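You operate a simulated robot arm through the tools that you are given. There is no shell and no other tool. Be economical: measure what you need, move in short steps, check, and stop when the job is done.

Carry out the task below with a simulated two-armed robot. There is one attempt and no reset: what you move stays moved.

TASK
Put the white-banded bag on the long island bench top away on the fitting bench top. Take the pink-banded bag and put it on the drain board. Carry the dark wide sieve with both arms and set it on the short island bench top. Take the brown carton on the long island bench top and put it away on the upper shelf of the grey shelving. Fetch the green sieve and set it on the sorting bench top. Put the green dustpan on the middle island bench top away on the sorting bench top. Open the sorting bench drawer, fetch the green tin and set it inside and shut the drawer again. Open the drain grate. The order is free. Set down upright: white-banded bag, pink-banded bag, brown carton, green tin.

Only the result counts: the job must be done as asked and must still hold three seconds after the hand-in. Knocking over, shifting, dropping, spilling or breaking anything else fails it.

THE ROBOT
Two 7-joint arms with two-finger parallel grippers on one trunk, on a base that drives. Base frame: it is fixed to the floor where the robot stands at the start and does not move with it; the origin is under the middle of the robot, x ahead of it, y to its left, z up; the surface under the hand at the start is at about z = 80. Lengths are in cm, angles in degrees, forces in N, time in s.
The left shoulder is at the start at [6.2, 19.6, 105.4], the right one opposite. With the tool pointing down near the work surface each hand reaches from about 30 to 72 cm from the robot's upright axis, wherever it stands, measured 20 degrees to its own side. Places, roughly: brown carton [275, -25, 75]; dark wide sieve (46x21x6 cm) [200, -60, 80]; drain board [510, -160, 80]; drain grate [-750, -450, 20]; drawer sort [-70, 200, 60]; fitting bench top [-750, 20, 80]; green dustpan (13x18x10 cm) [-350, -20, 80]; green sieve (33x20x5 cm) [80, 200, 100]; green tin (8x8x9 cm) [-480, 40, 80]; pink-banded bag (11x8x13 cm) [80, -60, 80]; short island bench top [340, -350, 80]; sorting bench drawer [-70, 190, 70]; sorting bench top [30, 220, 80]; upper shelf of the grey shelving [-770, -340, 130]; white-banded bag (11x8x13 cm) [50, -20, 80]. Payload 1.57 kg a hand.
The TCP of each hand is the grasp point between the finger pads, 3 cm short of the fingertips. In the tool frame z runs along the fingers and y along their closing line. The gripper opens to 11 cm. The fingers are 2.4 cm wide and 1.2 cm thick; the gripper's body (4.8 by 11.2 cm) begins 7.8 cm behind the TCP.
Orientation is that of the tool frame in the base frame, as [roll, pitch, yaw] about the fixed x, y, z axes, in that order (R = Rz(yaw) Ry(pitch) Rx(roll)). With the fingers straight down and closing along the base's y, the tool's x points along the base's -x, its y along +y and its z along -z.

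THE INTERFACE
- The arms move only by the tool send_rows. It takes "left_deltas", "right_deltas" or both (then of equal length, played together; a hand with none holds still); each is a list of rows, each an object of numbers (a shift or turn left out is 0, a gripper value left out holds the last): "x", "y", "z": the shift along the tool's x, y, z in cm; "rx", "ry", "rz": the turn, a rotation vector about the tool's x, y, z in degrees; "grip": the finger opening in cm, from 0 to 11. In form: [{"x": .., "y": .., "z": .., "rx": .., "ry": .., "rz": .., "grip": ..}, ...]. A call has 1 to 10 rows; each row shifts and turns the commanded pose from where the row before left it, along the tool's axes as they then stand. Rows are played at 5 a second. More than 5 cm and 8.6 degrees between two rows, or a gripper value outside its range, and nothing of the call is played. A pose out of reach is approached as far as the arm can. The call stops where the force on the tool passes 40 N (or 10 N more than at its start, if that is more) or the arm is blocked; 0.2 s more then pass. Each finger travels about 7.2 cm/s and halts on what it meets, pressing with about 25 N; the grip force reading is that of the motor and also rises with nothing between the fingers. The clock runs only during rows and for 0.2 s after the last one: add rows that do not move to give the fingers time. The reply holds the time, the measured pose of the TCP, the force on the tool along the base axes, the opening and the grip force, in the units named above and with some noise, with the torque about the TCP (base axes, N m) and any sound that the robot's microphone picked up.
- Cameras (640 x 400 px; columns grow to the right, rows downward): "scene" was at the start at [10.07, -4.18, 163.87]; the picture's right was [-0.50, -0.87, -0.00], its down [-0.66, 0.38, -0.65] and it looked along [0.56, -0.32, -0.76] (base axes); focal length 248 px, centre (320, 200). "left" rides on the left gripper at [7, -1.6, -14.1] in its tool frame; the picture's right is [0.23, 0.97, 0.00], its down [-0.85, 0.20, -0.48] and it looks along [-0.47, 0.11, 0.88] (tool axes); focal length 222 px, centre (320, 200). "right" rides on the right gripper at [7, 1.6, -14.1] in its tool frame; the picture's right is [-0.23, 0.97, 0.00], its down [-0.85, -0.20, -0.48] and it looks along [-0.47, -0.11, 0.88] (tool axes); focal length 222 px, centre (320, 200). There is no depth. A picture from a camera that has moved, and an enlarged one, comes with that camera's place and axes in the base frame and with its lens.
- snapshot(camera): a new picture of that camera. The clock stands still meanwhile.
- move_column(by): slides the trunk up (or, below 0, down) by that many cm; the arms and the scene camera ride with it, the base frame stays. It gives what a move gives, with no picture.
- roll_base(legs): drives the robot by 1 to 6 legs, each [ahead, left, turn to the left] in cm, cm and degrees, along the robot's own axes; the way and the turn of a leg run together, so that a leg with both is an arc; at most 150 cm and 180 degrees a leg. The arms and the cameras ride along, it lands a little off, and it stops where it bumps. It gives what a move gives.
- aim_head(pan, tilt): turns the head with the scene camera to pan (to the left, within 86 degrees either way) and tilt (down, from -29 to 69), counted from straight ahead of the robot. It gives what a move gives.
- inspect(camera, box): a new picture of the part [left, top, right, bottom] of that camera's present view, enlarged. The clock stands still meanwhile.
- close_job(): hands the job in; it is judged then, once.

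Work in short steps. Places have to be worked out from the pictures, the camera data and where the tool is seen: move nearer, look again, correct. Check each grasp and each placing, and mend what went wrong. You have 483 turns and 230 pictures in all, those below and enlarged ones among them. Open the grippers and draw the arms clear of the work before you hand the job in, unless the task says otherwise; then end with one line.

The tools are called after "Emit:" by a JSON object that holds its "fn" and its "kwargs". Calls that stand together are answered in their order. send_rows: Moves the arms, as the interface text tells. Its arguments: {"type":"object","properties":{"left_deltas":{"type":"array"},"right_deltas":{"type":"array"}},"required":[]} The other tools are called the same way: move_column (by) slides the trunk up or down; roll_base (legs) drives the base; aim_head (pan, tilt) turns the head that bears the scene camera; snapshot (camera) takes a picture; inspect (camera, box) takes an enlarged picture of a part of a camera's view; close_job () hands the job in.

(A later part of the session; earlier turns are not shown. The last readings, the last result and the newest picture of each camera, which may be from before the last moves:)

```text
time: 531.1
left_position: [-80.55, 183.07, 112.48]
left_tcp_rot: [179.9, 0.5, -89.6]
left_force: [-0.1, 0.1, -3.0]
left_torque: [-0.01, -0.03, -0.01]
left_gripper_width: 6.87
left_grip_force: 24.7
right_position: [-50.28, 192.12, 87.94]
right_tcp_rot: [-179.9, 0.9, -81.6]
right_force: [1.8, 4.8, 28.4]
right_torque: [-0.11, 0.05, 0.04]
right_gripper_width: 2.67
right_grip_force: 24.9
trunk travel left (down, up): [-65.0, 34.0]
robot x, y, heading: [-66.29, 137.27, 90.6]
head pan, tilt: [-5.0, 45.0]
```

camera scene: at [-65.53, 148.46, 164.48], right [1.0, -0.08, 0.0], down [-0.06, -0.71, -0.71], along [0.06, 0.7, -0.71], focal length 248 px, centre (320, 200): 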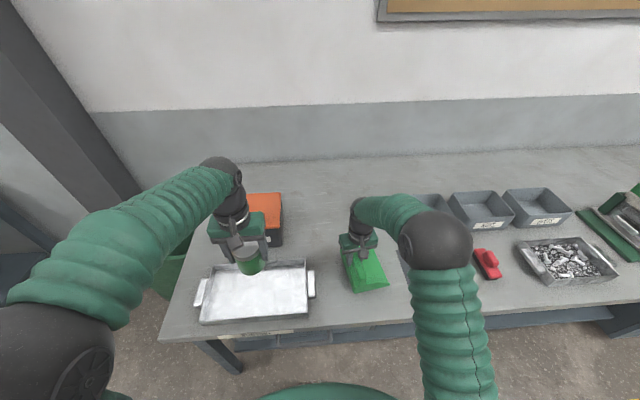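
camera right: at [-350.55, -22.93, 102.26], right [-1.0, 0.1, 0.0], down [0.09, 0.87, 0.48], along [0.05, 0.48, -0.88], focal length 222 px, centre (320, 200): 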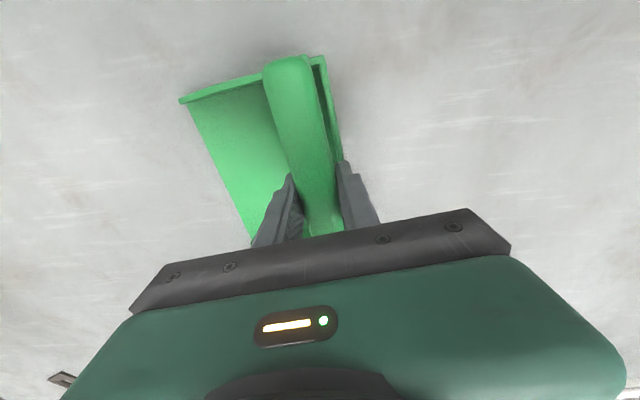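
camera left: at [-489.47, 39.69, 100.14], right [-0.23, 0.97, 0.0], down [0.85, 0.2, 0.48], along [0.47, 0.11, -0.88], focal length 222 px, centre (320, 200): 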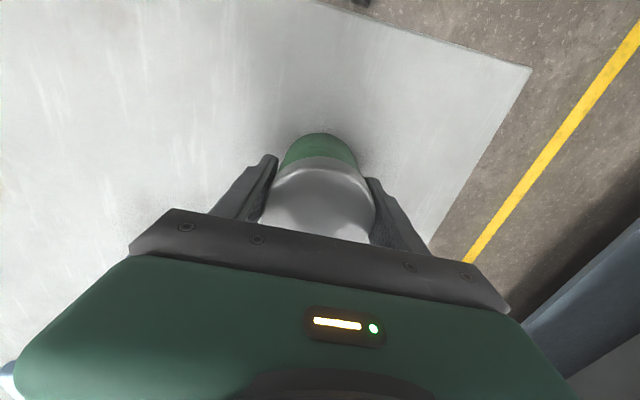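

Contact. I ease up, release and raise.

Emit:
{"fn": "send_rows", "kwargs": {"right_deltas": [{"z": -0.4}, {"grip": 4}, {"grip": 6}, {}, {"z": -2}, {"z": -4}, {"z": -4}, {"z": -4}, {"z": -4}]}}

Emit:
{"fn": "snapshot", "kwargs": {"camera": "right"}}

```text
time: 533.1
left_position: [-80.45, 183.21, 112.45]
left_tcp_rot: [179.8, 0.7, -89.6]
left_force: [-0.5, 0.4, -2.9]
left_torque: [-0.03, 0.02, 0.0]
left_gripper_width: 6.92
left_grip_force: 25.6
right_position: [-50.21, 191.53, 106.53]
right_tcp_rot: [179.8, 0.5, -81.5]
right_force: [0.5, 0.2, 0.3]
right_torque: [0.01, 0.01, 0.0]
right_gripper_width: 5.98
right_grip_force: 0.1
trunk travel left (down, up): [-65.0, 34.0]
robot x, y, heading: [-66.05, 137.44, 90.4]
head pan, tilt: [-5.0, 45.0]
```

```text
102 pictures are left
camera right: at [-50.72, 184.37, 120.56], right [-1.0, 0.08, 0.0], down [0.07, 0.87, 0.49], along [0.04, 0.48, -0.87], focal length 222 px, centre (320, 200)
```

right: 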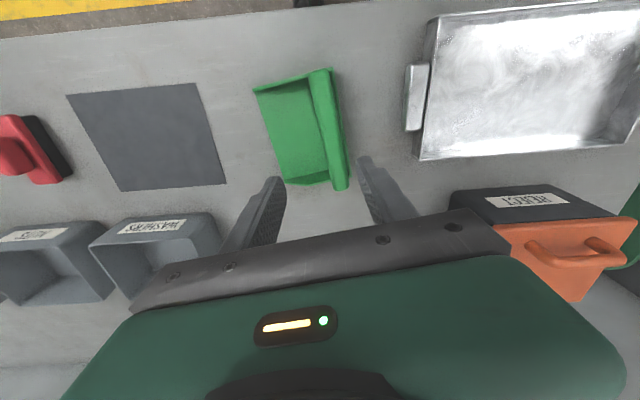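

The dustpan stands on the bench. Now the drawer: I back off and look at its front.

Emit:
{"fn": "roll_base", "kwargs": {"legs": [[-48, 0, 0]]}}

Emit:
{"fn": "aim_head", "kwargs": {"pan": 0, "tilt": 50}}

Emit:
{"fn": "inspect", "kwargs": {"camera": "scene", "box": [200, 120, 440, 270]}}

Emit:
{"fn": "snapshot", "kwargs": {"camera": "right"}}

```text
time: 535.9
left_position: [-80.65, 135.25, 112.44]
left_tcp_rot: [179.8, 0.5, -88.5]
left_force: [-0.2, -0.3, -2.0]
left_torque: [0.01, 0.03, 0.01]
left_gripper_width: 6.87
left_grip_force: 25.4
right_position: [-50.52, 144.33, 106.46]
right_tcp_rot: [179.9, 0.5, -80.6]
right_force: [0.1, 0.2, -0.4]
right_torque: [0.01, 0.04, 0.01]
right_gripper_width: 5.99
right_grip_force: 0.0
trunk travel left (down, up): [-65.0, 34.0]
robot x, y, heading: [-65.51, 89.2, 91.2]
head pan, tilt: [-5.0, 45.0]
```

```text
time: 536.6
left_position: [-80.73, 134.99, 112.5]
left_tcp_rot: [179.8, 0.6, -88.6]
left_force: [0.5, 0.2, -2.5]
left_torque: [-0.04, 0.01, -0.02]
left_gripper_width: 6.88
left_grip_force: 25.3
right_position: [-50.59, 144.13, 106.47]
right_tcp_rot: [-180.0, 0.6, -80.6]
right_force: [0.6, 0.1, -0.5]
right_torque: [0.02, 0.0, -0.03]
right_gripper_width: 5.99
right_grip_force: 0.0
trunk travel left (down, up): [-65.0, 34.0]
robot x, y, heading: [-65.77, 89.64, 91.2]
head pan, tilt: [0.0, 50.0]
```

```text
2.67 times, centred on (320, 195) of scene
camera zoom: at [-65.8, 100.25, 163.79], right [1.0, 0.02, 0.0], down [0.02, -0.77, -0.64], along [-0.01, 0.64, -0.77], focal length 660 px, centre (320, 213)
```

zoom: 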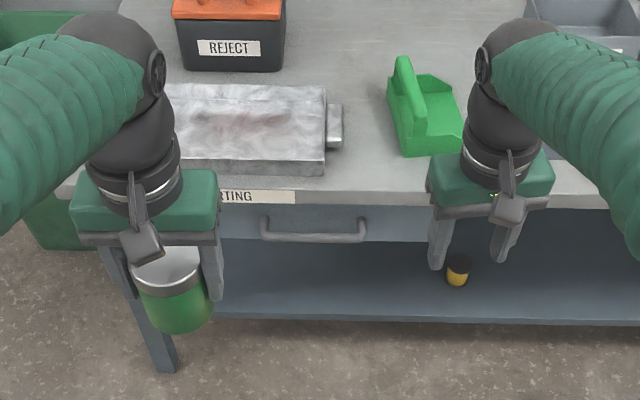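

```text
100 pictures are left
camera right: at [-50.89, 136.84, 120.53], right [-1.0, 0.06, 0.0], down [0.06, 0.87, 0.49], along [0.03, 0.49, -0.87], focal length 222 px, centre (320, 200)
```

right: 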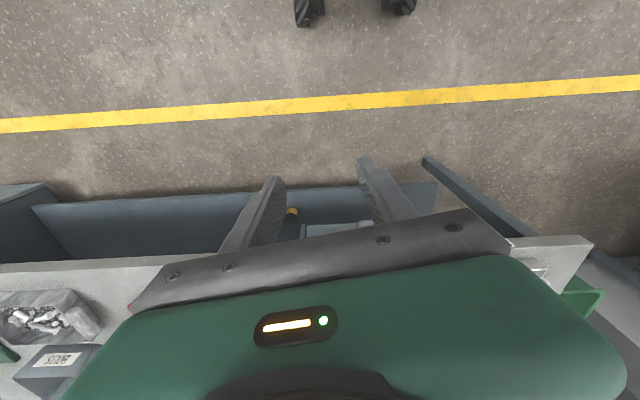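

Drawer handle: horizontal bar at ≈ x −75…−58, y ≈ 170.5, z ≈ 74. I position so the right hand reaches it, and turn the right wrist so the fingers close along y.

Emit:
{"fn": "roll_base", "kwargs": {"legs": [[0, 13, -1.2], [28, 0, 0]]}}

Emit:
{"fn": "send_rows", "kwargs": {"right_deltas": [{"rz": 8.5}, {"rz": 8.5}, {"rz": 8.5}, {"rz": 8.5}, {"rz": 8.5}, {"rz": 8.5}, {"rz": 8.5}, {"rz": 8.5}, {"rz": 8.5}, {"rz": 8.5}]}}

Emit:
{"fn": "inspect", "kwargs": {"camera": "scene", "box": [220, 180, 460, 330]}}

```text
time: 539.4
left_position: [-91.43, 163.21, 112.72]
left_tcp_rot: [179.3, 0.8, -89.6]
left_force: [1.9, -0.4, -2.5]
left_torque: [-0.03, 0.16, -0.01]
left_gripper_width: 6.88
left_grip_force: 25.1
right_position: [-61.26, 171.55, 106.48]
right_tcp_rot: [179.4, 0.7, -81.8]
right_force: [1.4, 1.2, -1.2]
right_torque: [-0.01, 0.05, 0.0]
right_gripper_width: 5.98
right_grip_force: 0.0
trunk travel left (down, up): [-65.0, 34.0]
robot x, y, heading: [-78.36, 116.94, 90.3]
head pan, tilt: [0.0, 50.0]
```

```text
time: 541.6
left_position: [-92.66, 163.22, 112.51]
left_tcp_rot: [180.0, 0.6, -89.8]
left_force: [0.2, -0.4, -1.8]
left_torque: [-0.01, 0.0, -0.01]
left_gripper_width: 6.9
left_grip_force: 25.4
right_position: [-62.48, 171.67, 106.57]
right_tcp_rot: [179.4, 0.1, -166.9]
right_force: [0.0, 0.0, 0.3]
right_torque: [-0.01, 0.0, 0.01]
right_gripper_width: 5.99
right_grip_force: 0.0
trunk travel left (down, up): [-65.0, 34.0]
robot x, y, heading: [-78.63, 116.87, 90.2]
head pan, tilt: [0.0, 50.0]
```

```text
2.67 times, centred on (340, 255) of scene
camera zoom: at [-78.6, 128.25, 163.8], right [1.0, 0.0, 0.0], down [0.0, -0.77, -0.64], along [0.0, 0.64, -0.77], focal length 660 px, centre (267, 53)
```

zoom: 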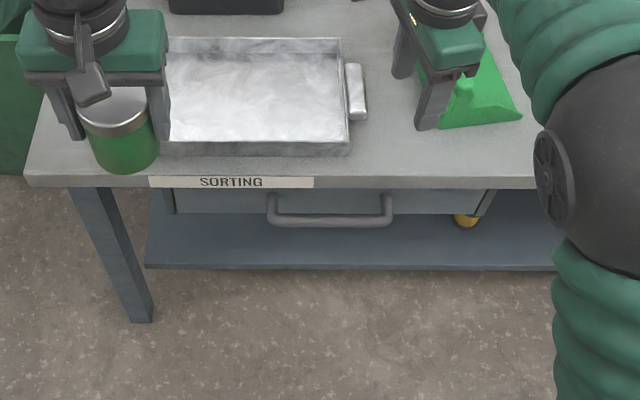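

Emit:
{"fn": "send_rows", "kwargs": {"right_deltas": [{"rz": 8.5}, {"rz": 4.6}, {"x": 3.3, "y": -0.3}, {"x": 3.2, "y": -0.3}, {"z": 4}, {"z": 4}, {"z": 4}, {}]}}

Emit:
{"fn": "snapshot", "kwargs": {"camera": "right"}}

Emit:
{"fn": "inspect", "kwargs": {"camera": "scene", "box": [220, 180, 460, 330]}}

```text
time: 543.4
left_position: [-92.78, 163.28, 112.62]
left_tcp_rot: [180.0, 0.7, -89.7]
left_force: [-0.5, -0.6, -2.5]
left_torque: [0.01, -0.03, -0.01]
left_gripper_width: 6.9
left_grip_force: 25.1
right_position: [-68.52, 171.4, 95.0]
right_tcp_rot: [179.3, -0.1, 180.0]
right_force: [0.4, 0.2, 0.7]
right_torque: [0.0, 0.0, 0.03]
right_gripper_width: 5.98
right_grip_force: 0.1
trunk travel left (down, up): [-65.0, 34.0]
robot x, y, heading: [-78.07, 117.06, 90.1]
head pan, tilt: [0.0, 50.0]
```

```text
98 pictures are left
camera right: at [-75.49, 172.92, 108.99], right [0.22, 0.97, 0.01], down [0.86, -0.2, 0.48], along [0.47, -0.1, -0.88], focal length 222 px, centre (320, 200)
```

right: 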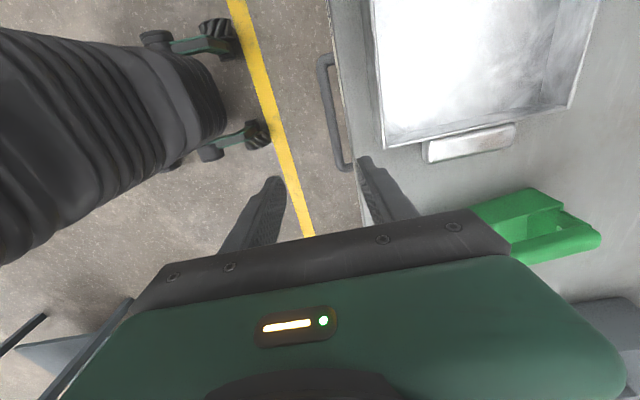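

```text
2.67 times, centred on (340, 255) of scene
camera zoom: at [-78.55, 128.22, 163.8], right [1.0, 0.0, 0.0], down [0.0, -0.77, -0.64], along [0.0, 0.64, -0.77], focal length 660 px, centre (267, 53)
```

zoom: 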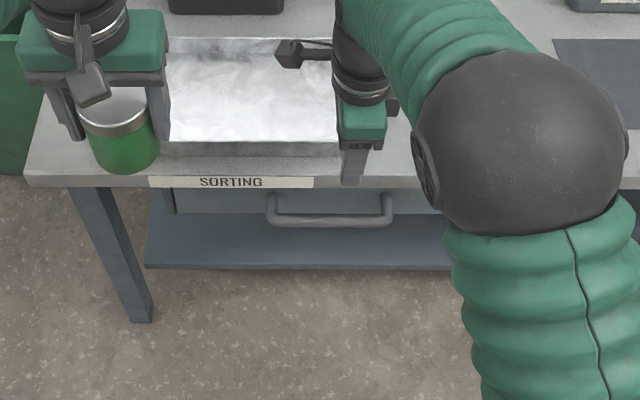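

The bar sits close under the bench edge (y ≈ 173.5, z ≈ 70–73), so a top-down grip won't fit. I back up and pitch the right tool forward so its fingers close vertically on the bar.

Emit:
{"fn": "roll_base", "kwargs": {"legs": [[-28, 0, 0]]}}

Emit:
{"fn": "send_rows", "kwargs": {"right_deltas": [{"rx": -8.5}, {"rx": -8.5}, {"rx": -8.5}, {"rx": -8.5}, {"rx": -8.5}, {"rx": -8.5}, {"rx": -8.5}, {"rx": -8.5}, {"rx": -2}, {}]}}

Emit:
{"fn": "snapshot", "kwargs": {"camera": "scene"}}

Emit:
{"fn": "snapshot", "kwargs": {"camera": "right"}}

```text
time: 545.4
left_position: [-92.45, 134.53, 112.42]
left_tcp_rot: [179.9, 0.6, -89.6]
left_force: [0.0, 0.4, -1.9]
left_torque: [0.02, 0.02, -0.01]
left_gripper_width: 6.88
left_grip_force: 25.2
right_position: [-68.56, 142.67, 94.85]
right_tcp_rot: [179.5, -0.1, -179.9]
right_force: [-0.4, 0.2, 0.4]
right_torque: [0.0, 0.01, 0.01]
right_gripper_width: 6.03
right_grip_force: 0.0
trunk travel left (down, up): [-65.0, 34.0]
robot x, y, heading: [-78.63, 88.16, 89.9]
head pan, tilt: [0.0, 50.0]
```

```text
time: 547.6
left_position: [-92.51, 134.1, 112.6]
left_tcp_rot: [179.9, 0.8, -89.8]
left_force: [-0.2, -0.3, -2.1]
left_torque: [-0.01, 0.03, 0.0]
left_gripper_width: 6.9
left_grip_force: 24.9
right_position: [-68.5, 142.17, 94.95]
right_tcp_rot: [109.3, -0.1, -180.0]
right_force: [0.7, 0.0, -0.1]
right_torque: [-0.02, -0.01, -0.01]
right_gripper_width: 5.98
right_grip_force: 0.1
trunk travel left (down, up): [-65.0, 34.0]
robot x, y, heading: [-78.35, 88.27, 90.2]
head pan, tilt: [0.0, 50.0]
```

```text
96 pictures are left
camera scene: at [-78.45, 99.33, 163.8], right [1.0, 0.0, 0.0], down [0.0, -0.77, -0.64], along [0.0, 0.64, -0.77], focal length 248 px, centre (320, 200)
```

scene: 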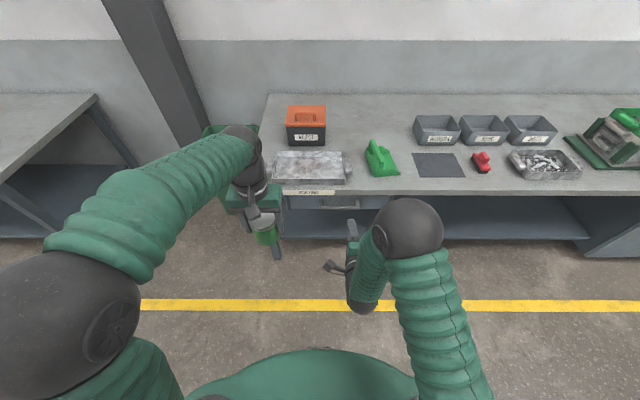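

```text
95 pictures are left
camera right: at [-75.35, 129.52, 101.14], right [0.23, 0.32, 0.92], down [0.86, -0.52, -0.03], along [0.46, 0.79, -0.39], focal length 222 px, centre (320, 200)
```

right: 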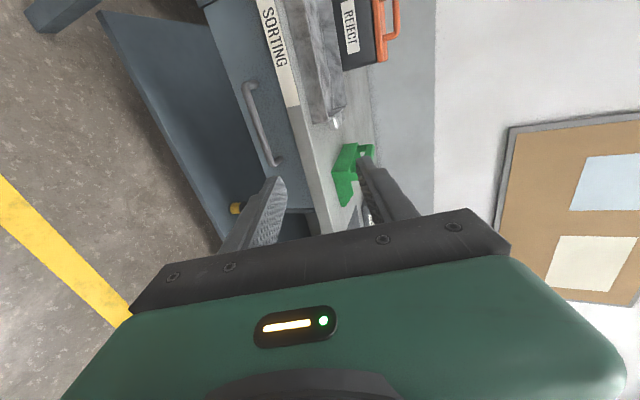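

The tool is now nearly horizontal with the handle in view; the bar is at ≈ [−69.5, 172.3, 71.2]. I lower the trunk to that height and narrow the fingers.

Emit:
{"fn": "move_column", "kwargs": {"by": -23.5}}

Emit:
{"fn": "send_rows", "kwargs": {"right_deltas": [{"x": 1, "grip": 5}, {}]}}

Emit:
{"fn": "roll_base", "kwargs": {"legs": [[20, 0, 0]]}}

Emit:
{"fn": "snapshot", "kwargs": {"camera": "right"}}

Emit:
{"fn": "snapshot", "kwargs": {"camera": "scene"}}

```text
time: 550.1
left_position: [-92.6, 134.2, 89.21]
left_tcp_rot: [180.0, 0.7, -89.7]
left_force: [0.0, 0.3, -2.4]
left_torque: [-0.05, -0.01, -0.03]
left_gripper_width: 6.91
left_grip_force: 25.0
right_position: [-68.57, 142.16, 71.54]
right_tcp_rot: [109.3, -0.1, -179.9]
right_force: [-0.3, 0.1, -0.1]
right_torque: [-0.02, 0.01, 0.0]
right_gripper_width: 6.01
right_grip_force: 0.0
trunk travel left (down, up): [-41.5, 57.5]
robot x, y, heading: [-78.37, 88.32, 89.9]
head pan, tilt: [0.0, 50.0]
```

```text
time: 550.7
left_position: [-92.38, 134.24, 89.17]
left_tcp_rot: [180.0, 0.8, -89.6]
left_force: [0.1, -0.5, -1.7]
left_torque: [-0.02, -0.04, 0.01]
left_gripper_width: 6.9
left_grip_force: 25.1
right_position: [-69.46, 142.32, 71.54]
right_tcp_rot: [109.4, -0.1, -179.9]
right_force: [0.3, -0.8, -0.3]
right_torque: [-0.01, 0.02, -0.01]
right_gripper_width: 5.02
right_grip_force: 0.1
trunk travel left (down, up): [-41.5, 57.5]
robot x, y, heading: [-78.5, 88.18, 90.0]
head pan, tilt: [0.0, 50.0]
```

```text
time: 552.3
left_position: [-92.61, 154.8, 89.12]
left_tcp_rot: [179.9, 0.8, -89.7]
left_force: [0.5, -0.3, -2.8]
left_torque: [-0.03, -0.02, 0.02]
left_gripper_width: 6.9
left_grip_force: 25.2
right_position: [-69.64, 162.93, 71.51]
right_tcp_rot: [109.4, -0.1, -179.8]
right_force: [0.1, 0.0, -0.4]
right_torque: [0.05, -0.01, 0.03]
right_gripper_width: 5.02
right_grip_force: 0.0
trunk travel left (down, up): [-41.5, 57.5]
robot x, y, heading: [-78.47, 109.06, 90.3]
head pan, tilt: [0.0, 50.0]
```

```text
94 pictures are left
camera right: at [-76.46, 150.2, 77.68], right [0.23, 0.32, 0.92], down [0.86, -0.52, -0.03], along [0.46, 0.79, -0.39], focal length 222 px, centre (320, 200)
```

right: 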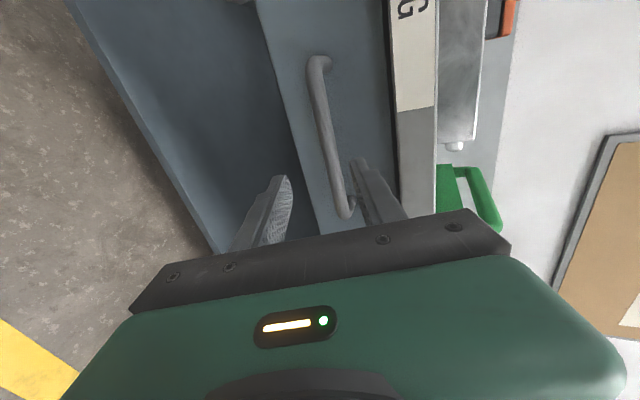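

```text
93 pictures are left
camera scene: at [-78.5, 119.92, 140.29], right [1.0, 0.0, 0.0], down [0.0, -0.77, -0.64], along [0.0, 0.64, -0.77], focal length 248 px, centre (320, 200)
```

scene: 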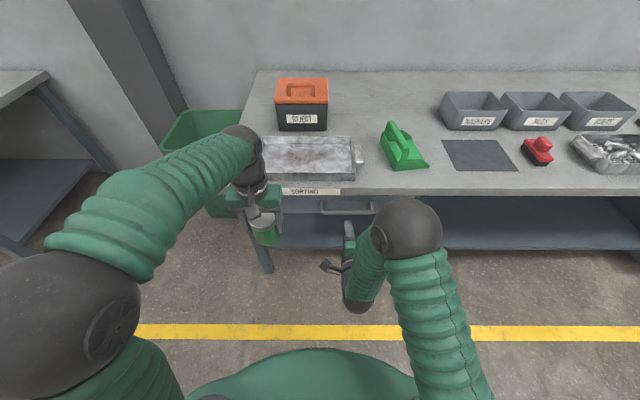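

Emit:
{"fn": "inspect", "kwargs": {"camera": "scene", "box": [240, 160, 440, 285]}}

```text
3.20 times, centred on (340, 222) of scene
camera zoom: at [-78.5, 119.92, 140.29], right [1.0, 0.0, 0.0], down [0.0, -0.77, -0.64], along [0.0, 0.64, -0.77], focal length 792 px, centre (256, 128)
```

zoom: 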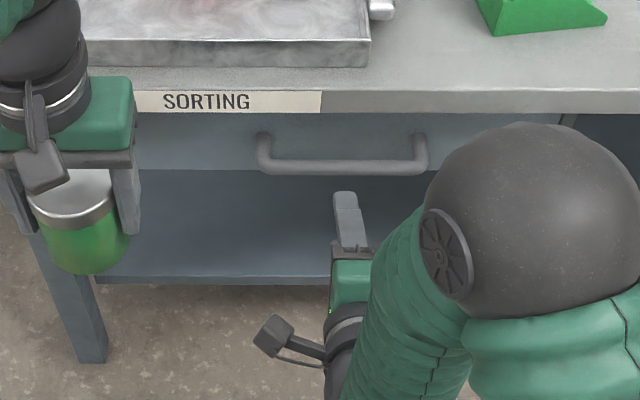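

Bar ≈ y 172.5, z 70.3. I lower the trunk 1 cm and move in 8.5 cm.

Emit:
{"fn": "move_column", "kwargs": {"by": -1}}

Emit:
{"fn": "roll_base", "kwargs": {"legs": [[8, 0, 0]]}}

Emit:
{"fn": "snapshot", "kwargs": {"camera": "right"}}

Emit:
{"fn": "inspect", "kwargs": {"camera": "scene", "box": [240, 160, 440, 285]}}

```text
time: 552.9
left_position: [-92.66, 154.7, 88.11]
left_tcp_rot: [179.9, 0.9, -89.8]
left_force: [0.5, 0.1, -2.6]
left_torque: [0.0, 0.02, 0.01]
left_gripper_width: 6.89
left_grip_force: 25.6
right_position: [-69.69, 162.87, 70.66]
right_tcp_rot: [109.3, -0.1, -179.9]
right_force: [0.3, 0.0, 0.1]
right_torque: [-0.03, -0.01, -0.02]
right_gripper_width: 5.0
right_grip_force: 0.0
trunk travel left (down, up): [-40.5, 58.5]
robot x, y, heading: [-78.63, 109.13, 89.9]
head pan, tilt: [0.0, 50.0]
```

```text
time: 553.9
left_position: [-92.55, 162.76, 88.08]
left_tcp_rot: [179.9, 0.8, -89.5]
left_force: [0.6, 0.9, -3.0]
left_torque: [-0.04, 0.01, 0.01]
left_gripper_width: 6.87
left_grip_force: 24.9
right_position: [-69.69, 170.98, 70.48]
right_tcp_rot: [109.4, -0.2, -179.8]
right_force: [0.4, 1.3, 0.0]
right_torque: [-0.02, -0.03, -0.03]
right_gripper_width: 5.01
right_grip_force: 0.0
trunk travel left (down, up): [-40.5, 58.5]
robot x, y, heading: [-78.51, 116.85, 90.1]
head pan, tilt: [0.0, 50.0]
```

```text
91 pictures are left
camera right: at [-76.52, 158.17, 76.69], right [0.23, 0.32, 0.92], down [0.86, -0.51, -0.03], along [0.46, 0.79, -0.39], focal length 222 px, centre (320, 200)
```

right: 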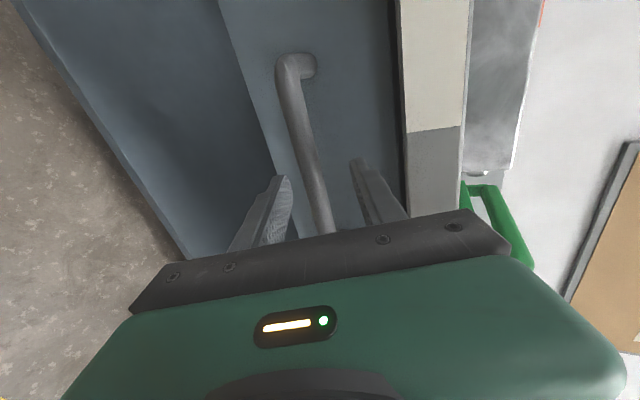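

```text
3.20 times, centred on (340, 222) of scene
camera zoom: at [-78.54, 127.98, 139.28], right [1.0, 0.0, 0.0], down [0.0, -0.77, -0.64], along [0.0, 0.64, -0.77], focal length 792 px, centre (256, 128)
```

zoom: 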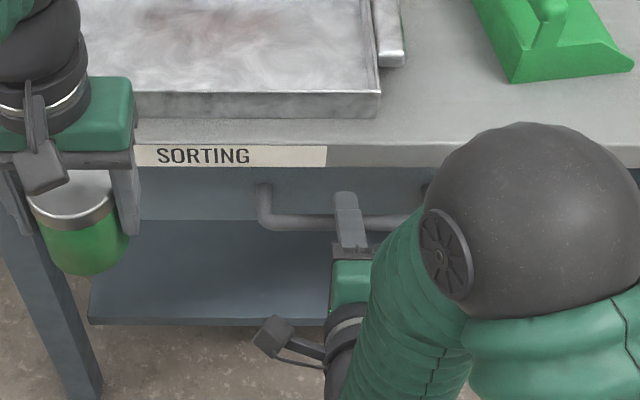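

The bar lies between the fingers. Closing.

Emit:
{"fn": "send_rows", "kwargs": {"right_deltas": [{"grip": 3.5}, {"grip": 2}, {"grip": 0.5}, {}, {}]}}

```text
time: 555.1
left_position: [-92.71, 162.45, 88.17]
left_tcp_rot: [179.9, 0.9, -89.6]
left_force: [0.1, 0.2, -2.3]
left_torque: [-0.01, 0.03, -0.04]
left_gripper_width: 6.91
left_grip_force: 25.3
right_position: [-69.76, 170.48, 70.55]
right_tcp_rot: [109.4, 0.0, -179.6]
right_force: [-0.6, -20.3, -12.4]
right_torque: [-0.68, -0.15, -0.01]
right_gripper_width: 2.12
right_grip_force: 9.1
trunk travel left (down, up): [-40.5, 58.5]
robot x, y, heading: [-78.67, 116.52, 90.3]
head pan, tilt: [0.0, 50.0]
```

The pads only hold the bar's front half; I reopen, go 1.3 cm deeper and close again.

Emit:
{"fn": "send_rows", "kwargs": {"right_deltas": [{"grip": 4}, {"grip": 5}, {"z": 0.75, "y": 0.0}, {"z": 0.75}, {"grip": 3}, {"grip": 1.5}, {"grip": 0.5}, {}, {}]}}

```text
time: 557.1
left_position: [-92.73, 162.53, 88.13]
left_tcp_rot: [179.9, 0.8, -89.6]
left_force: [0.1, -0.1, -3.0]
left_torque: [0.0, -0.02, -0.02]
left_gripper_width: 6.88
left_grip_force: 25.3
right_position: [-69.66, 172.12, 69.88]
right_tcp_rot: [109.5, 0.0, -179.7]
right_force: [-0.8, -10.5, -23.0]
right_torque: [-0.55, -0.06, 0.08]
right_gripper_width: 2.71
right_grip_force: 12.3
trunk travel left (down, up): [-40.5, 58.5]
robot x, y, heading: [-78.58, 116.94, 90.2]
head pan, tilt: [0.0, 50.0]
```

Emit:
{"fn": "send_rows", "kwargs": {"right_deltas": [{"z": 0.13, "y": -0.38}, {"z": 0.13, "y": -0.38}, {}, {}]}}

```text
time: 558.1
left_position: [-92.69, 162.54, 88.26]
left_tcp_rot: [179.8, 1.0, -89.5]
left_force: [0.2, -0.3, -2.1]
left_torque: [0.01, 0.05, 0.02]
left_gripper_width: 6.88
left_grip_force: 24.6
right_position: [-69.67, 172.17, 69.42]
right_tcp_rot: [109.1, -0.1, -179.8]
right_force: [1.4, -6.9, -8.1]
right_torque: [-0.18, -0.23, -0.13]
right_gripper_width: 1.77
right_grip_force: 32.4
trunk travel left (down, up): [-40.5, 58.5]
robot x, y, heading: [-78.39, 116.73, 90.4]
head pan, tilt: [0.0, 50.0]
```

Now a firm hold (1.8 cm). I pull the drawer by backing the base.

Emit:
{"fn": "roll_base", "kwargs": {"legs": [[-8, 0, 0]]}}

Emit:
{"fn": "roll_base", "kwargs": {"legs": [[-10, 0, 0]]}}

Emit:
{"fn": "snapshot", "kwargs": {"camera": "scene"}}

```text
time: 559.2
left_position: [-92.64, 154.52, 88.26]
left_tcp_rot: [179.9, 0.9, -89.8]
left_force: [0.6, -0.7, -1.5]
left_torque: [0.01, 0.01, 0.04]
left_gripper_width: 6.94
left_grip_force: 25.0
right_position: [-69.81, 164.16, 69.35]
right_tcp_rot: [109.2, -0.1, -179.9]
right_force: [-3.1, 0.3, -4.9]
right_torque: [0.08, 0.03, 0.42]
right_gripper_width: 1.77
right_grip_force: 33.3
trunk travel left (down, up): [-40.5, 58.5]
robot x, y, heading: [-78.42, 109.17, 90.1]
head pan, tilt: [0.0, 50.0]
```

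```text
time: 560.3
left_position: [-92.58, 144.6, 88.26]
left_tcp_rot: [-180.0, 1.0, -90.0]
left_force: [-0.2, 0.1, -2.0]
left_torque: [0.03, 0.02, 0.01]
left_gripper_width: 6.87
left_grip_force: 24.9
right_position: [-69.61, 154.17, 69.4]
right_tcp_rot: [109.2, -0.1, -179.8]
right_force: [-5.4, -0.1, -7.2]
right_torque: [0.05, 0.03, 0.46]
right_gripper_width: 1.77
right_grip_force: 32.6
trunk travel left (down, up): [-40.5, 58.5]
robot x, y, heading: [-78.61, 98.84, 90.2]
head pan, tilt: [0.0, 50.0]
```

```text
89 pictures are left
camera scene: at [-78.61, 109.96, 139.29], right [1.0, 0.0, 0.0], down [0.0, -0.77, -0.64], along [0.0, 0.64, -0.77], focal length 248 px, centre (320, 200)
```

scene: 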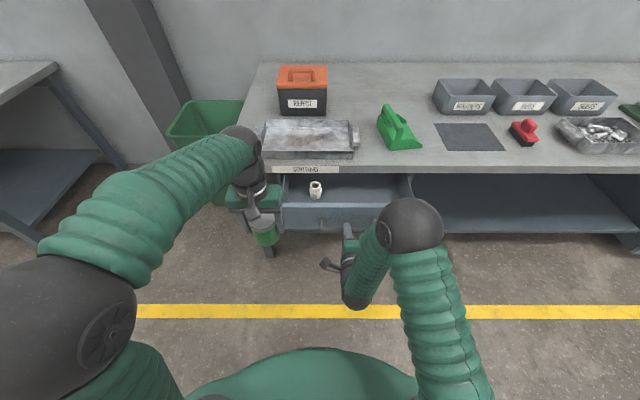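

The drawer opens (a small white bottle is inside). I pull another 10 cm.

Emit:
{"fn": "roll_base", "kwargs": {"legs": [[-10, 0, 0]]}}

Emit:
{"fn": "inspect", "kwargs": {"camera": "scene", "box": [220, 130, 460, 280]}}

```text
time: 561.5
left_position: [-92.61, 134.51, 88.36]
left_tcp_rot: [-180.0, 1.1, -89.8]
left_force: [0.1, -0.3, -1.6]
left_torque: [0.0, -0.01, -0.01]
left_gripper_width: 6.87
left_grip_force: 24.9
right_position: [-69.75, 144.01, 69.39]
right_tcp_rot: [109.3, -0.1, -179.8]
right_force: [-4.4, 0.0, -10.5]
right_torque: [-0.02, 0.0, 0.32]
right_gripper_width: 1.8
right_grip_force: 32.1
trunk travel left (down, up): [-40.5, 58.5]
robot x, y, heading: [-78.15, 88.92, 90.1]
head pan, tilt: [0.0, 50.0]
```

```text
2.67 times, centred on (340, 205) of scene
camera zoom: at [-78.57, 100.01, 139.29], right [1.0, 0.0, 0.0], down [0.0, -0.77, -0.64], along [0.0, 0.64, -0.77], focal length 660 px, centre (267, 187)
```

zoom: 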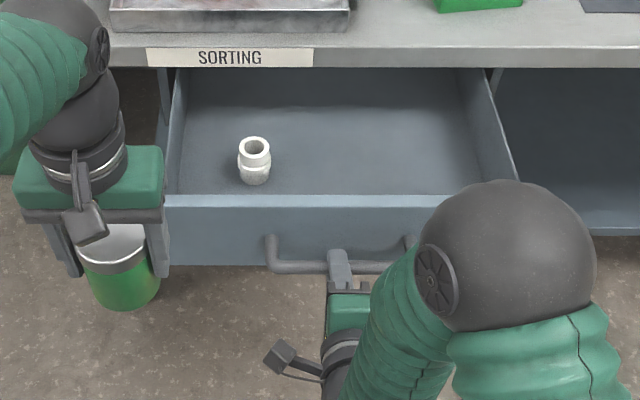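

The drawer is open ~25 cm: interior x −91…−47, a white fitting at ≈ [−80, 161]. I release the handle, withdraw the right hand and raise it.

Emit:
{"fn": "send_rows", "kwargs": {"right_deltas": [{"grip": 3}, {"grip": 5}, {}, {"z": -3}, {"z": -3}, {"z": -3}, {"y": 4, "z": -1.4}, {"y": 4, "z": -1.4}, {"y": 4, "z": -1.4}, {"y": 4, "z": -1.4}]}}

Emit:
{"fn": "send_rows", "kwargs": {"right_deltas": [{"y": 4, "z": -1.4}, {"y": 4, "z": -1.4}, {"y": 4, "z": -1.4}, {"x": -4}, {"x": -4}, {"x": -4}, {}]}}

Emit:
{"fn": "snapshot", "kwargs": {"camera": "scene"}}

```text
time: 563.7
left_position: [-92.51, 134.29, 88.57]
left_tcp_rot: [179.8, 1.2, -89.8]
left_force: [-0.7, -0.2, -3.1]
left_torque: [0.01, -0.02, -0.04]
left_gripper_width: 6.91
left_grip_force: 24.8
right_position: [-72.04, 138.43, 88.28]
right_tcp_rot: [109.1, -0.1, -179.7]
right_force: [0.4, -0.3, 0.2]
right_torque: [-0.03, 0.0, 0.01]
right_gripper_width: 5.0
right_grip_force: 0.0
right hand out of reach, approached as far as the arm can: row 6, 7, 8
trunk travel left (down, up): [-40.5, 58.5]
robot x, y, heading: [-78.72, 88.96, 90.1]
head pan, tilt: [0.0, 50.0]
```

```text
time: 565.3
left_position: [-92.42, 134.36, 88.49]
left_tcp_rot: [179.8, 1.1, -89.8]
left_force: [0.2, 1.0, -2.3]
left_torque: [-0.01, -0.04, 0.02]
left_gripper_width: 6.89
left_grip_force: 25.2
right_position: [-60.87, 139.4, 98.75]
right_tcp_rot: [109.1, -0.2, -179.9]
right_force: [0.6, 0.0, 0.5]
right_torque: [-0.03, -0.01, 0.03]
right_gripper_width: 4.99
right_grip_force: 0.0
right hand out of reach, approached as far as the arm can: row 5, 6
trunk travel left (down, up): [-40.5, 58.5]
robot x, y, heading: [-78.6, 89.05, 89.9]
head pan, tilt: [0.0, 50.0]
```

```text
87 pictures are left
camera scene: at [-78.45, 99.92, 139.31], right [1.0, 0.0, 0.0], down [0.0, -0.77, -0.64], along [0.0, 0.64, -0.77], focal length 248 px, centre (320, 200)
```

scene: 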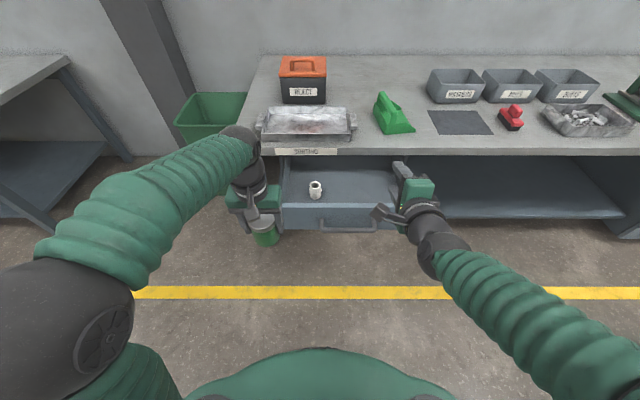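

I move the right hand farther right, then shift the base so the left hand is over the drawer.

Emit:
{"fn": "send_rows", "kwargs": {"right_deltas": [{"x": -4}, {"x": -4}, {"x": -4}, {"x": -4}, {}]}}

Emit:
{"fn": "roll_base", "kwargs": {"legs": [[0, -12, 0], [18, 0, 0]]}}

Emit:
{"fn": "snapshot", "kwargs": {"camera": "scene"}}

Emit:
{"fn": "snapshot", "kwargs": {"camera": "left"}}

```text
time: 566.5
left_position: [-92.42, 134.39, 88.44]
left_tcp_rot: [180.0, 1.2, -89.8]
left_force: [-0.3, 0.3, -2.2]
left_torque: [0.01, 0.0, 0.03]
left_gripper_width: 6.88
left_grip_force: 25.0
right_position: [-44.93, 139.14, 98.93]
right_tcp_rot: [109.2, -0.2, -179.8]
right_force: [-0.9, 0.5, -0.1]
right_torque: [-0.02, 0.02, 0.0]
right_gripper_width: 5.02
right_grip_force: 0.1
trunk travel left (down, up): [-40.5, 58.5]
robot x, y, heading: [-78.22, 89.27, 90.1]
head pan, tilt: [0.0, 50.0]
```

```text
time: 568.8
left_position: [-80.09, 152.12, 88.43]
left_tcp_rot: [179.8, 1.3, -90.1]
left_force: [-0.2, 0.5, -2.3]
left_torque: [-0.06, 0.01, -0.03]
left_gripper_width: 6.85
left_grip_force: 25.4
right_position: [-32.48, 156.55, 98.69]
right_tcp_rot: [109.3, -0.2, 179.9]
right_force: [0.3, 0.6, -0.1]
right_torque: [-0.01, 0.01, -0.02]
right_gripper_width: 5.03
right_grip_force: 0.0
trunk travel left (down, up): [-40.5, 58.5]
robot x, y, heading: [-66.8, 106.39, 89.6]
head pan, tilt: [0.0, 50.0]
```

```text
86 pictures are left
camera scene: at [-65.93, 117.54, 139.29], right [1.0, -0.01, 0.0], down [-0.01, -0.77, -0.64], along [0.0, 0.64, -0.77], focal length 248 px, centre (320, 200)
```

scene: 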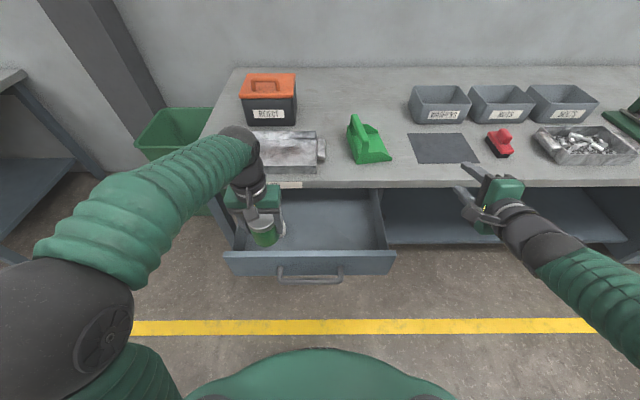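

```text
85 pictures are left
camera left: at [-78.45, 144.94, 102.38], right [-0.97, -0.22, 0.0], down [-0.19, 0.85, 0.5], along [-0.11, 0.48, -0.87], focal length 222 px, centre (320, 200)
```

left: 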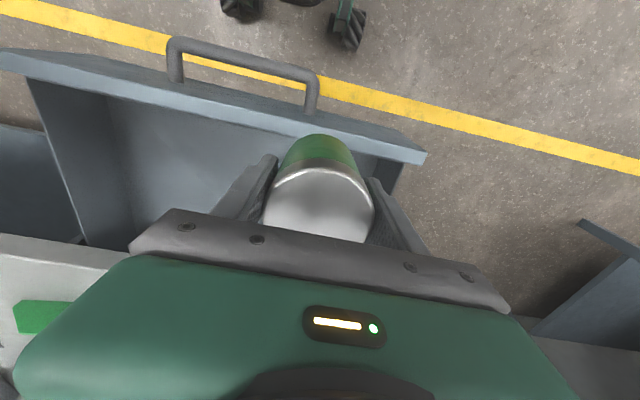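

I move the tin above the free right part of the drawer, [−62, 163].

Emit:
{"fn": "send_rows", "kwargs": {"left_deltas": [{"y": -3.6, "x": -2.2}, {"y": -3.6, "x": -2.2}, {"y": -3.6, "x": -2.2}, {"y": -3.6, "x": -2.2}, {"y": -3.6, "x": -2.2}, {"ry": 1.2}, {}]}}

Emit:
{"fn": "snapshot", "kwargs": {"camera": "left"}}

Emit:
{"fn": "inspect", "kwargs": {"camera": "scene", "box": [200, 150, 440, 300]}}

```text
time: 570.4
left_position: [-62.4, 162.96, 88.78]
left_tcp_rot: [179.9, -0.1, -90.2]
left_force: [1.0, 0.0, -2.8]
left_torque: [-0.02, -0.03, 0.02]
left_gripper_width: 6.9
left_grip_force: 25.1
right_position: [-32.97, 156.54, 98.89]
right_tcp_rot: [109.2, 0.0, 179.9]
right_force: [0.0, -0.2, -0.5]
right_torque: [0.02, 0.0, -0.02]
right_gripper_width: 4.99
right_grip_force: 0.0
trunk travel left (down, up): [-40.5, 58.5]
robot x, y, heading: [-66.58, 106.42, 89.7]
head pan, tilt: [0.0, 50.0]
```

```text
84 pictures are left
camera left: at [-60.94, 156.07, 102.85], right [-0.97, -0.22, 0.0], down [-0.2, 0.86, 0.48], along [-0.11, 0.47, -0.88], focal length 222 px, centre (320, 200)
```

left: 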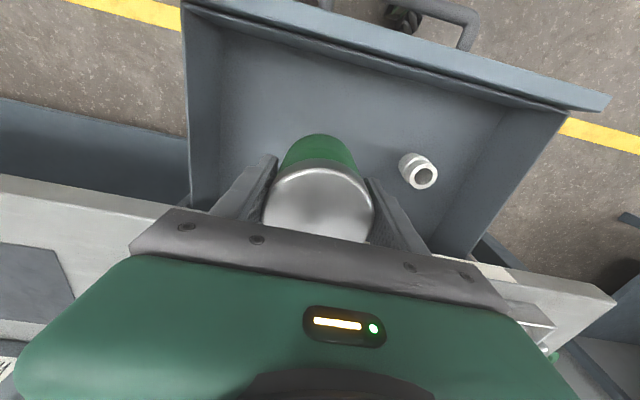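

```text
2.67 times, centred on (320, 225) of scene
camera zoom: at [-66.47, 117.54, 139.3], right [1.0, -0.01, 0.0], down [0.0, -0.77, -0.64], along [0.0, 0.64, -0.77], focal length 660 px, centre (320, 133)
```

zoom: 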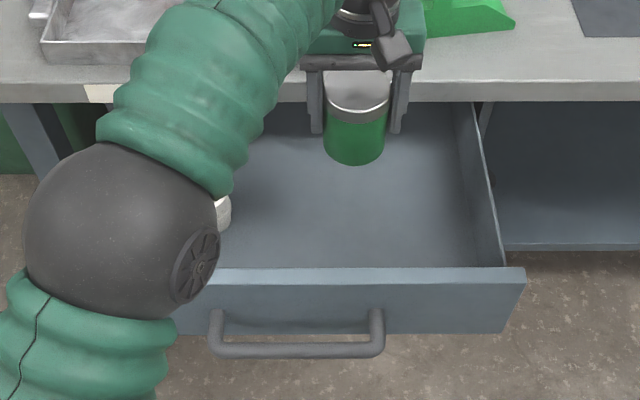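

Room is fine. I shift 3 cm toward me and lower the tin.

Emit:
{"fn": "send_rows", "kwargs": {"left_deltas": [{"x": 3}, {"z": 3}, {"z": 3}, {"z": 3}, {"z": 2}, {"z": 1}, {}]}}

Emit:
{"fn": "inspect", "kwargs": {"camera": "scene", "box": [200, 150, 440, 300]}}

```text
time: 572.0
left_position: [-62.24, 159.94, 76.52]
left_tcp_rot: [179.9, 0.0, -90.2]
left_force: [0.1, -0.7, -1.5]
left_torque: [0.03, 0.02, 0.05]
left_gripper_width: 6.91
left_grip_force: 24.9
right_position: [-32.84, 156.4, 98.71]
right_tcp_rot: [109.2, -0.1, 179.9]
right_force: [0.3, 0.6, 0.1]
right_torque: [0.0, -0.02, -0.05]
right_gripper_width: 5.02
right_grip_force: 0.1
trunk travel left (down, up): [-40.5, 58.5]
robot x, y, heading: [-66.39, 106.62, 89.6]
head pan, tilt: [0.0, 50.0]
```

```text
2.67 times, centred on (320, 225) of scene
camera zoom: at [-66.22, 117.5, 139.3], right [1.0, -0.01, 0.0], down [-0.01, -0.77, -0.64], along [0.0, 0.64, -0.77], focal length 660 px, centre (320, 133)
```

zoom: 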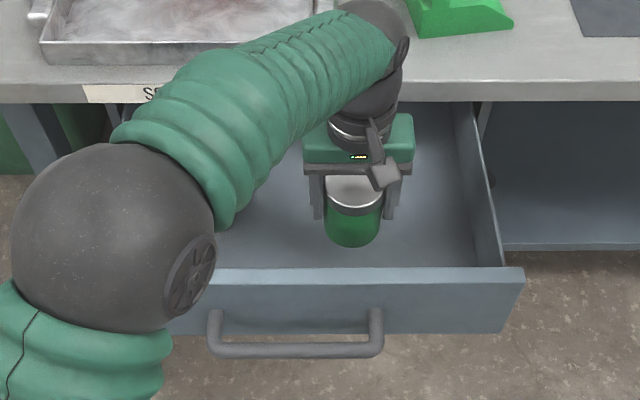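

Emit:
{"fn": "send_rows", "kwargs": {"left_deltas": [{"z": 1}, {"z": 1}, {"z": 0.6}, {"z": 0.5}, {"z": 0.4}, {}]}}

```text
time: 573.4
left_position: [-62.26, 160.03, 73.21]
left_tcp_rot: [179.8, 0.0, -90.2]
left_force: [1.1, 0.1, -2.5]
left_torque: [-0.02, -0.01, -0.01]
left_gripper_width: 6.88
left_grip_force: 25.3
right_position: [-32.87, 156.54, 98.8]
right_tcp_rot: [109.3, -0.2, 179.9]
right_force: [-1.4, 0.7, 0.4]
right_torque: [-0.01, -0.01, -0.02]
right_gripper_width: 5.01
right_grip_force: 0.1
trunk travel left (down, up): [-40.5, 58.5]
robot x, y, heading: [-66.61, 106.3, 89.6]
head pan, tilt: [0.0, 50.0]
```

Emit:
{"fn": "send_rows", "kwargs": {"left_deltas": [{"z": 0.5}, {"z": 0.5}, {"z": 0.4}, {"z": 0.4}, {"z": 0.4}, {}]}}

```text
time: 574.8
left_position: [-62.29, 159.93, 70.94]
left_tcp_rot: [180.0, 0.0, -90.3]
left_force: [0.6, 0.0, -2.1]
left_torque: [-0.01, 0.0, 0.01]
left_gripper_width: 6.87
left_grip_force: 24.8
right_position: [-32.75, 156.51, 98.87]
right_tcp_rot: [109.3, -0.1, 179.8]
right_force: [0.2, 0.3, -0.1]
right_torque: [0.0, -0.01, 0.01]
right_gripper_width: 5.01
right_grip_force: 0.0
trunk travel left (down, up): [-40.5, 58.5]
robot x, y, heading: [-66.76, 106.64, 89.9]
head pan, tilt: [0.0, 50.0]
```

Emit:
{"fn": "send_rows", "kwargs": {"left_deltas": [{"z": 0.5}, {"z": 0.4}, {"z": 0.4}, {"z": 0.4}, {"z": 0.4}, {"z": 0.4}, {}]}}

```text
time: 576.4
left_position: [-62.28, 160.19, 68.86]
left_tcp_rot: [-179.9, 0.5, -90.2]
left_force: [-2.0, -1.1, 21.4]
left_torque: [0.14, 0.53, 0.0]
left_gripper_width: 6.86
left_grip_force: 25.0
right_position: [-32.82, 156.42, 98.8]
right_tcp_rot: [109.1, 0.0, 179.9]
right_force: [0.3, -0.2, -0.2]
right_torque: [-0.02, 0.01, -0.01]
right_gripper_width: 4.99
right_grip_force: 0.0
trunk travel left (down, up): [-40.5, 58.5]
robot x, y, heading: [-66.43, 106.42, 89.8]
head pan, tilt: [0.0, 50.0]
stopped in row 7 (left hand): the force on the tool passed its limit at 42 N (the readings are from after the stop); the commanded pose is now the measured one
```

The tin rests on the drawer floor. I ease up, open moderately, and raise.

Emit:
{"fn": "send_rows", "kwargs": {"left_deltas": [{"z": -0.5}, {"grip": 8}, {"grip": 9.5}, {}, {"z": -2}, {"z": -3}, {"z": -4}, {"z": -4}, {"z": -4}, {"z": -4}]}}

Emit:
{"fn": "snapshot", "kwargs": {"camera": "left"}}

```text
time: 578.6
left_position: [-62.08, 159.65, 90.1]
left_tcp_rot: [-180.0, 0.2, -90.2]
left_force: [0.3, -0.2, -0.8]
left_torque: [0.02, 0.0, 0.01]
left_gripper_width: 9.49
left_grip_force: 0.1
right_position: [-32.72, 156.45, 98.82]
right_tcp_rot: [109.2, 0.0, 179.9]
right_force: [-0.3, 0.6, -0.3]
right_torque: [-0.01, 0.01, 0.03]
right_gripper_width: 4.99
right_grip_force: 0.1
trunk travel left (down, up): [-40.5, 58.5]
robot x, y, heading: [-66.53, 106.46, 89.9]
head pan, tilt: [0.0, 50.0]
```

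```text
81 pictures are left
camera left: at [-60.44, 152.68, 104.22], right [-0.97, -0.22, 0.0], down [-0.2, 0.85, 0.48], along [-0.11, 0.47, -0.88], focal length 222 px, centre (320, 200)
```

left: 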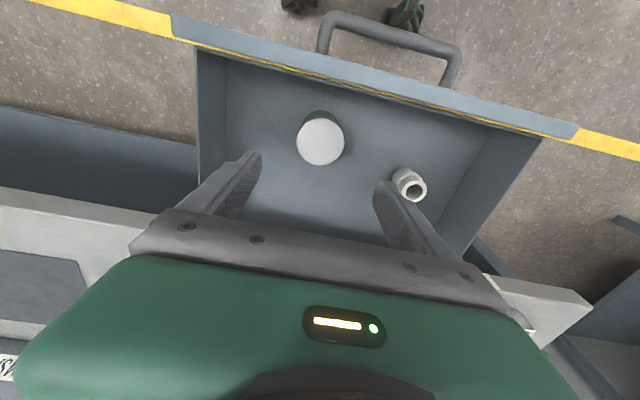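

The tin stands in the drawer. To shut it, I retract and raise the left hand, back off, and bring the right hand (fingers closed) level with the drawer front.

Emit:
{"fn": "send_rows", "kwargs": {"left_deltas": [{"z": -4}, {"z": -4}, {"z": -4}, {"z": -4}, {"x": 4}, {"x": 4}, {"x": 4}, {"y": 4}, {"y": 4}, {"y": 4}], "right_deltas": [{"grip": 3}, {"grip": 0.5}, {}, {}, {}, {}, {}, {}, {}, {}]}}

Emit:
{"fn": "roll_base", "kwargs": {"legs": [[-32, 0, 0], [0, 16, 0]]}}

Emit:
{"fn": "send_rows", "kwargs": {"right_deltas": [{"x": 4}, {"x": 4}, {"x": 4}, {"x": 4}, {"x": 4}, {}]}}

Emit:
{"fn": "move_column", "kwargs": {"by": -23.5}}

Emit:
{"fn": "snapshot", "kwargs": {"camera": "scene"}}

Emit:
{"fn": "snapshot", "kwargs": {"camera": "right"}}

```text
time: 580.8
left_position: [-75.35, 147.19, 101.3]
left_tcp_rot: [-179.9, 0.3, -90.3]
left_force: [-1.1, -0.1, 0.0]
left_torque: [0.02, -0.01, 0.01]
left_gripper_width: 9.48
left_grip_force: 0.0
left hand out of reach, approached as far as the arm can: row 3, 4
right_position: [-32.82, 156.45, 99.02]
right_tcp_rot: [109.2, 0.0, 179.8]
right_force: [0.6, -0.1, -0.3]
right_torque: [0.02, -0.01, 0.06]
right_gripper_width: 0.48
right_grip_force: 0.1
trunk travel left (down, up): [-40.5, 58.5]
robot x, y, heading: [-66.39, 106.45, 89.3]
head pan, tilt: [0.0, 50.0]
```

```text
time: 584.0
left_position: [-91.47, 115.05, 101.31]
left_tcp_rot: [179.8, 0.3, -90.4]
left_force: [0.2, -0.3, -0.7]
left_torque: [0.01, 0.0, -0.03]
left_gripper_width: 9.5
left_grip_force: 0.2
right_position: [-48.79, 124.07, 98.67]
right_tcp_rot: [109.3, -0.3, 179.7]
right_force: [0.5, -0.3, 0.3]
right_torque: [-0.01, 0.0, 0.03]
right_gripper_width: 0.53
right_grip_force: 0.1
trunk travel left (down, up): [-40.5, 58.5]
robot x, y, heading: [-82.91, 74.24, 89.6]
head pan, tilt: [0.0, 50.0]
```

```text
time: 585.4
left_position: [-91.79, 114.98, 101.16]
left_tcp_rot: [-180.0, 0.3, -90.5]
left_force: [0.5, 0.4, 0.4]
left_torque: [-0.03, 0.01, 0.03]
left_gripper_width: 9.49
left_grip_force: 0.0
right_position: [-69.1, 124.67, 98.71]
right_tcp_rot: [109.2, -0.1, 179.6]
right_force: [0.3, -0.6, -0.8]
right_torque: [-0.01, 0.05, 0.0]
right_gripper_width: 0.47
right_grip_force: 0.0
right hand out of reach, approached as far as the arm can: row 3
trunk travel left (down, up): [-40.5, 58.5]
robot x, y, heading: [-83.0, 74.12, 89.5]
head pan, tilt: [0.0, 50.0]
```

```text
time: 587.9
left_position: [-91.85, 114.96, 77.78]
left_tcp_rot: [-179.9, 0.4, -90.6]
left_force: [-0.1, 0.1, -0.5]
left_torque: [-0.06, 0.0, 0.01]
left_gripper_width: 9.47
left_grip_force: 0.1
right_position: [-68.99, 124.71, 75.25]
right_tcp_rot: [109.2, 0.1, 179.6]
right_force: [0.3, -0.2, -0.9]
right_torque: [-0.02, 0.03, -0.03]
right_gripper_width: 0.51
right_grip_force: 0.2
trunk travel left (down, up): [-17.0, 82.0]
robot x, y, heading: [-82.94, 74.69, 89.3]
head pan, tilt: [0.0, 50.0]
```

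```text
80 pictures are left
camera scene: at [-82.87, 85.12, 115.82], right [1.0, -0.01, 0.0], down [-0.01, -0.77, -0.64], along [0.01, 0.64, -0.77], focal length 248 px, centre (320, 200)
```

scene: 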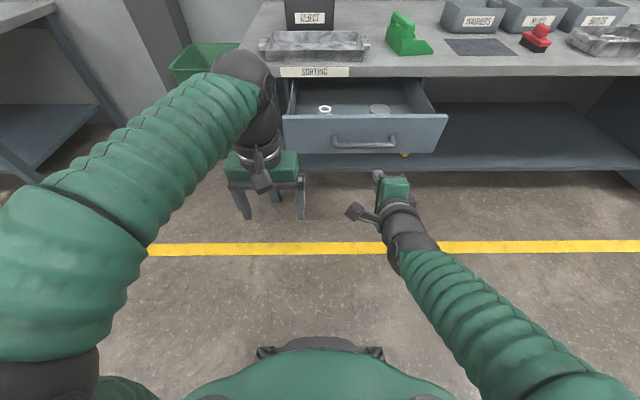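

```text
79 pictures are left
camera right: at [-76.01, 112.03, 81.41], right [0.23, 0.32, 0.92], down [0.85, -0.52, -0.03], along [0.47, 0.79, -0.39], focal length 222 px, centre (320, 200)
```

right: 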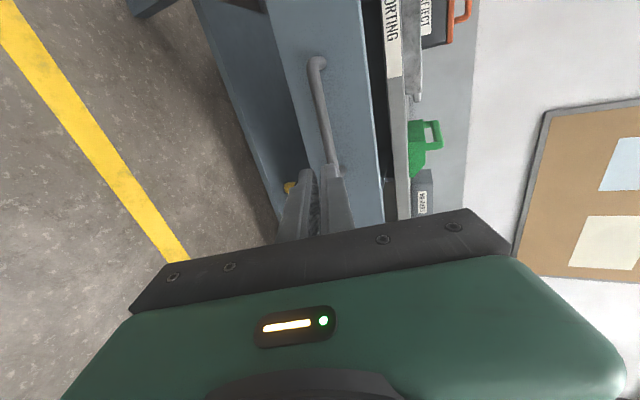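

The right fingertips point at the panel just above the handle bar. I drive forward to push the drawer shut.

Emit:
{"fn": "roll_base", "kwargs": {"legs": [[20, 0, 0.4]]}}

Emit:
{"fn": "snapshot", "kwargs": {"camera": "right"}}

```text
time: 589.5
left_position: [-91.87, 134.96, 77.73]
left_tcp_rot: [-179.9, 0.1, -90.3]
left_force: [-0.9, 0.5, -0.9]
left_torque: [-0.03, -0.02, 0.0]
left_gripper_width: 9.49
left_grip_force: 0.1
right_position: [-69.11, 144.84, 75.33]
right_tcp_rot: [109.4, 0.0, 179.9]
right_force: [0.2, 0.7, -0.4]
right_torque: [0.02, 0.01, 0.01]
right_gripper_width: 0.52
right_grip_force: 0.1
trunk travel left (down, up): [-17.0, 82.0]
robot x, y, heading: [-82.67, 94.54, 89.9]
head pan, tilt: [0.0, 50.0]
```

```text
78 pictures are left
camera right: at [-76.05, 132.07, 81.36], right [0.23, 0.32, 0.92], down [0.85, -0.52, -0.03], along [0.47, 0.79, -0.39], focal length 222 px, centre (320, 200)
```

right: 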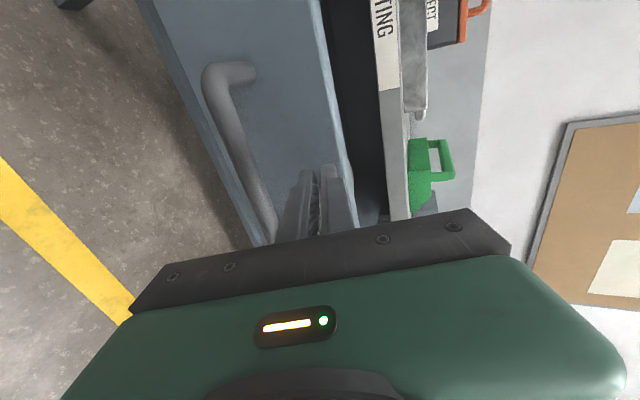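

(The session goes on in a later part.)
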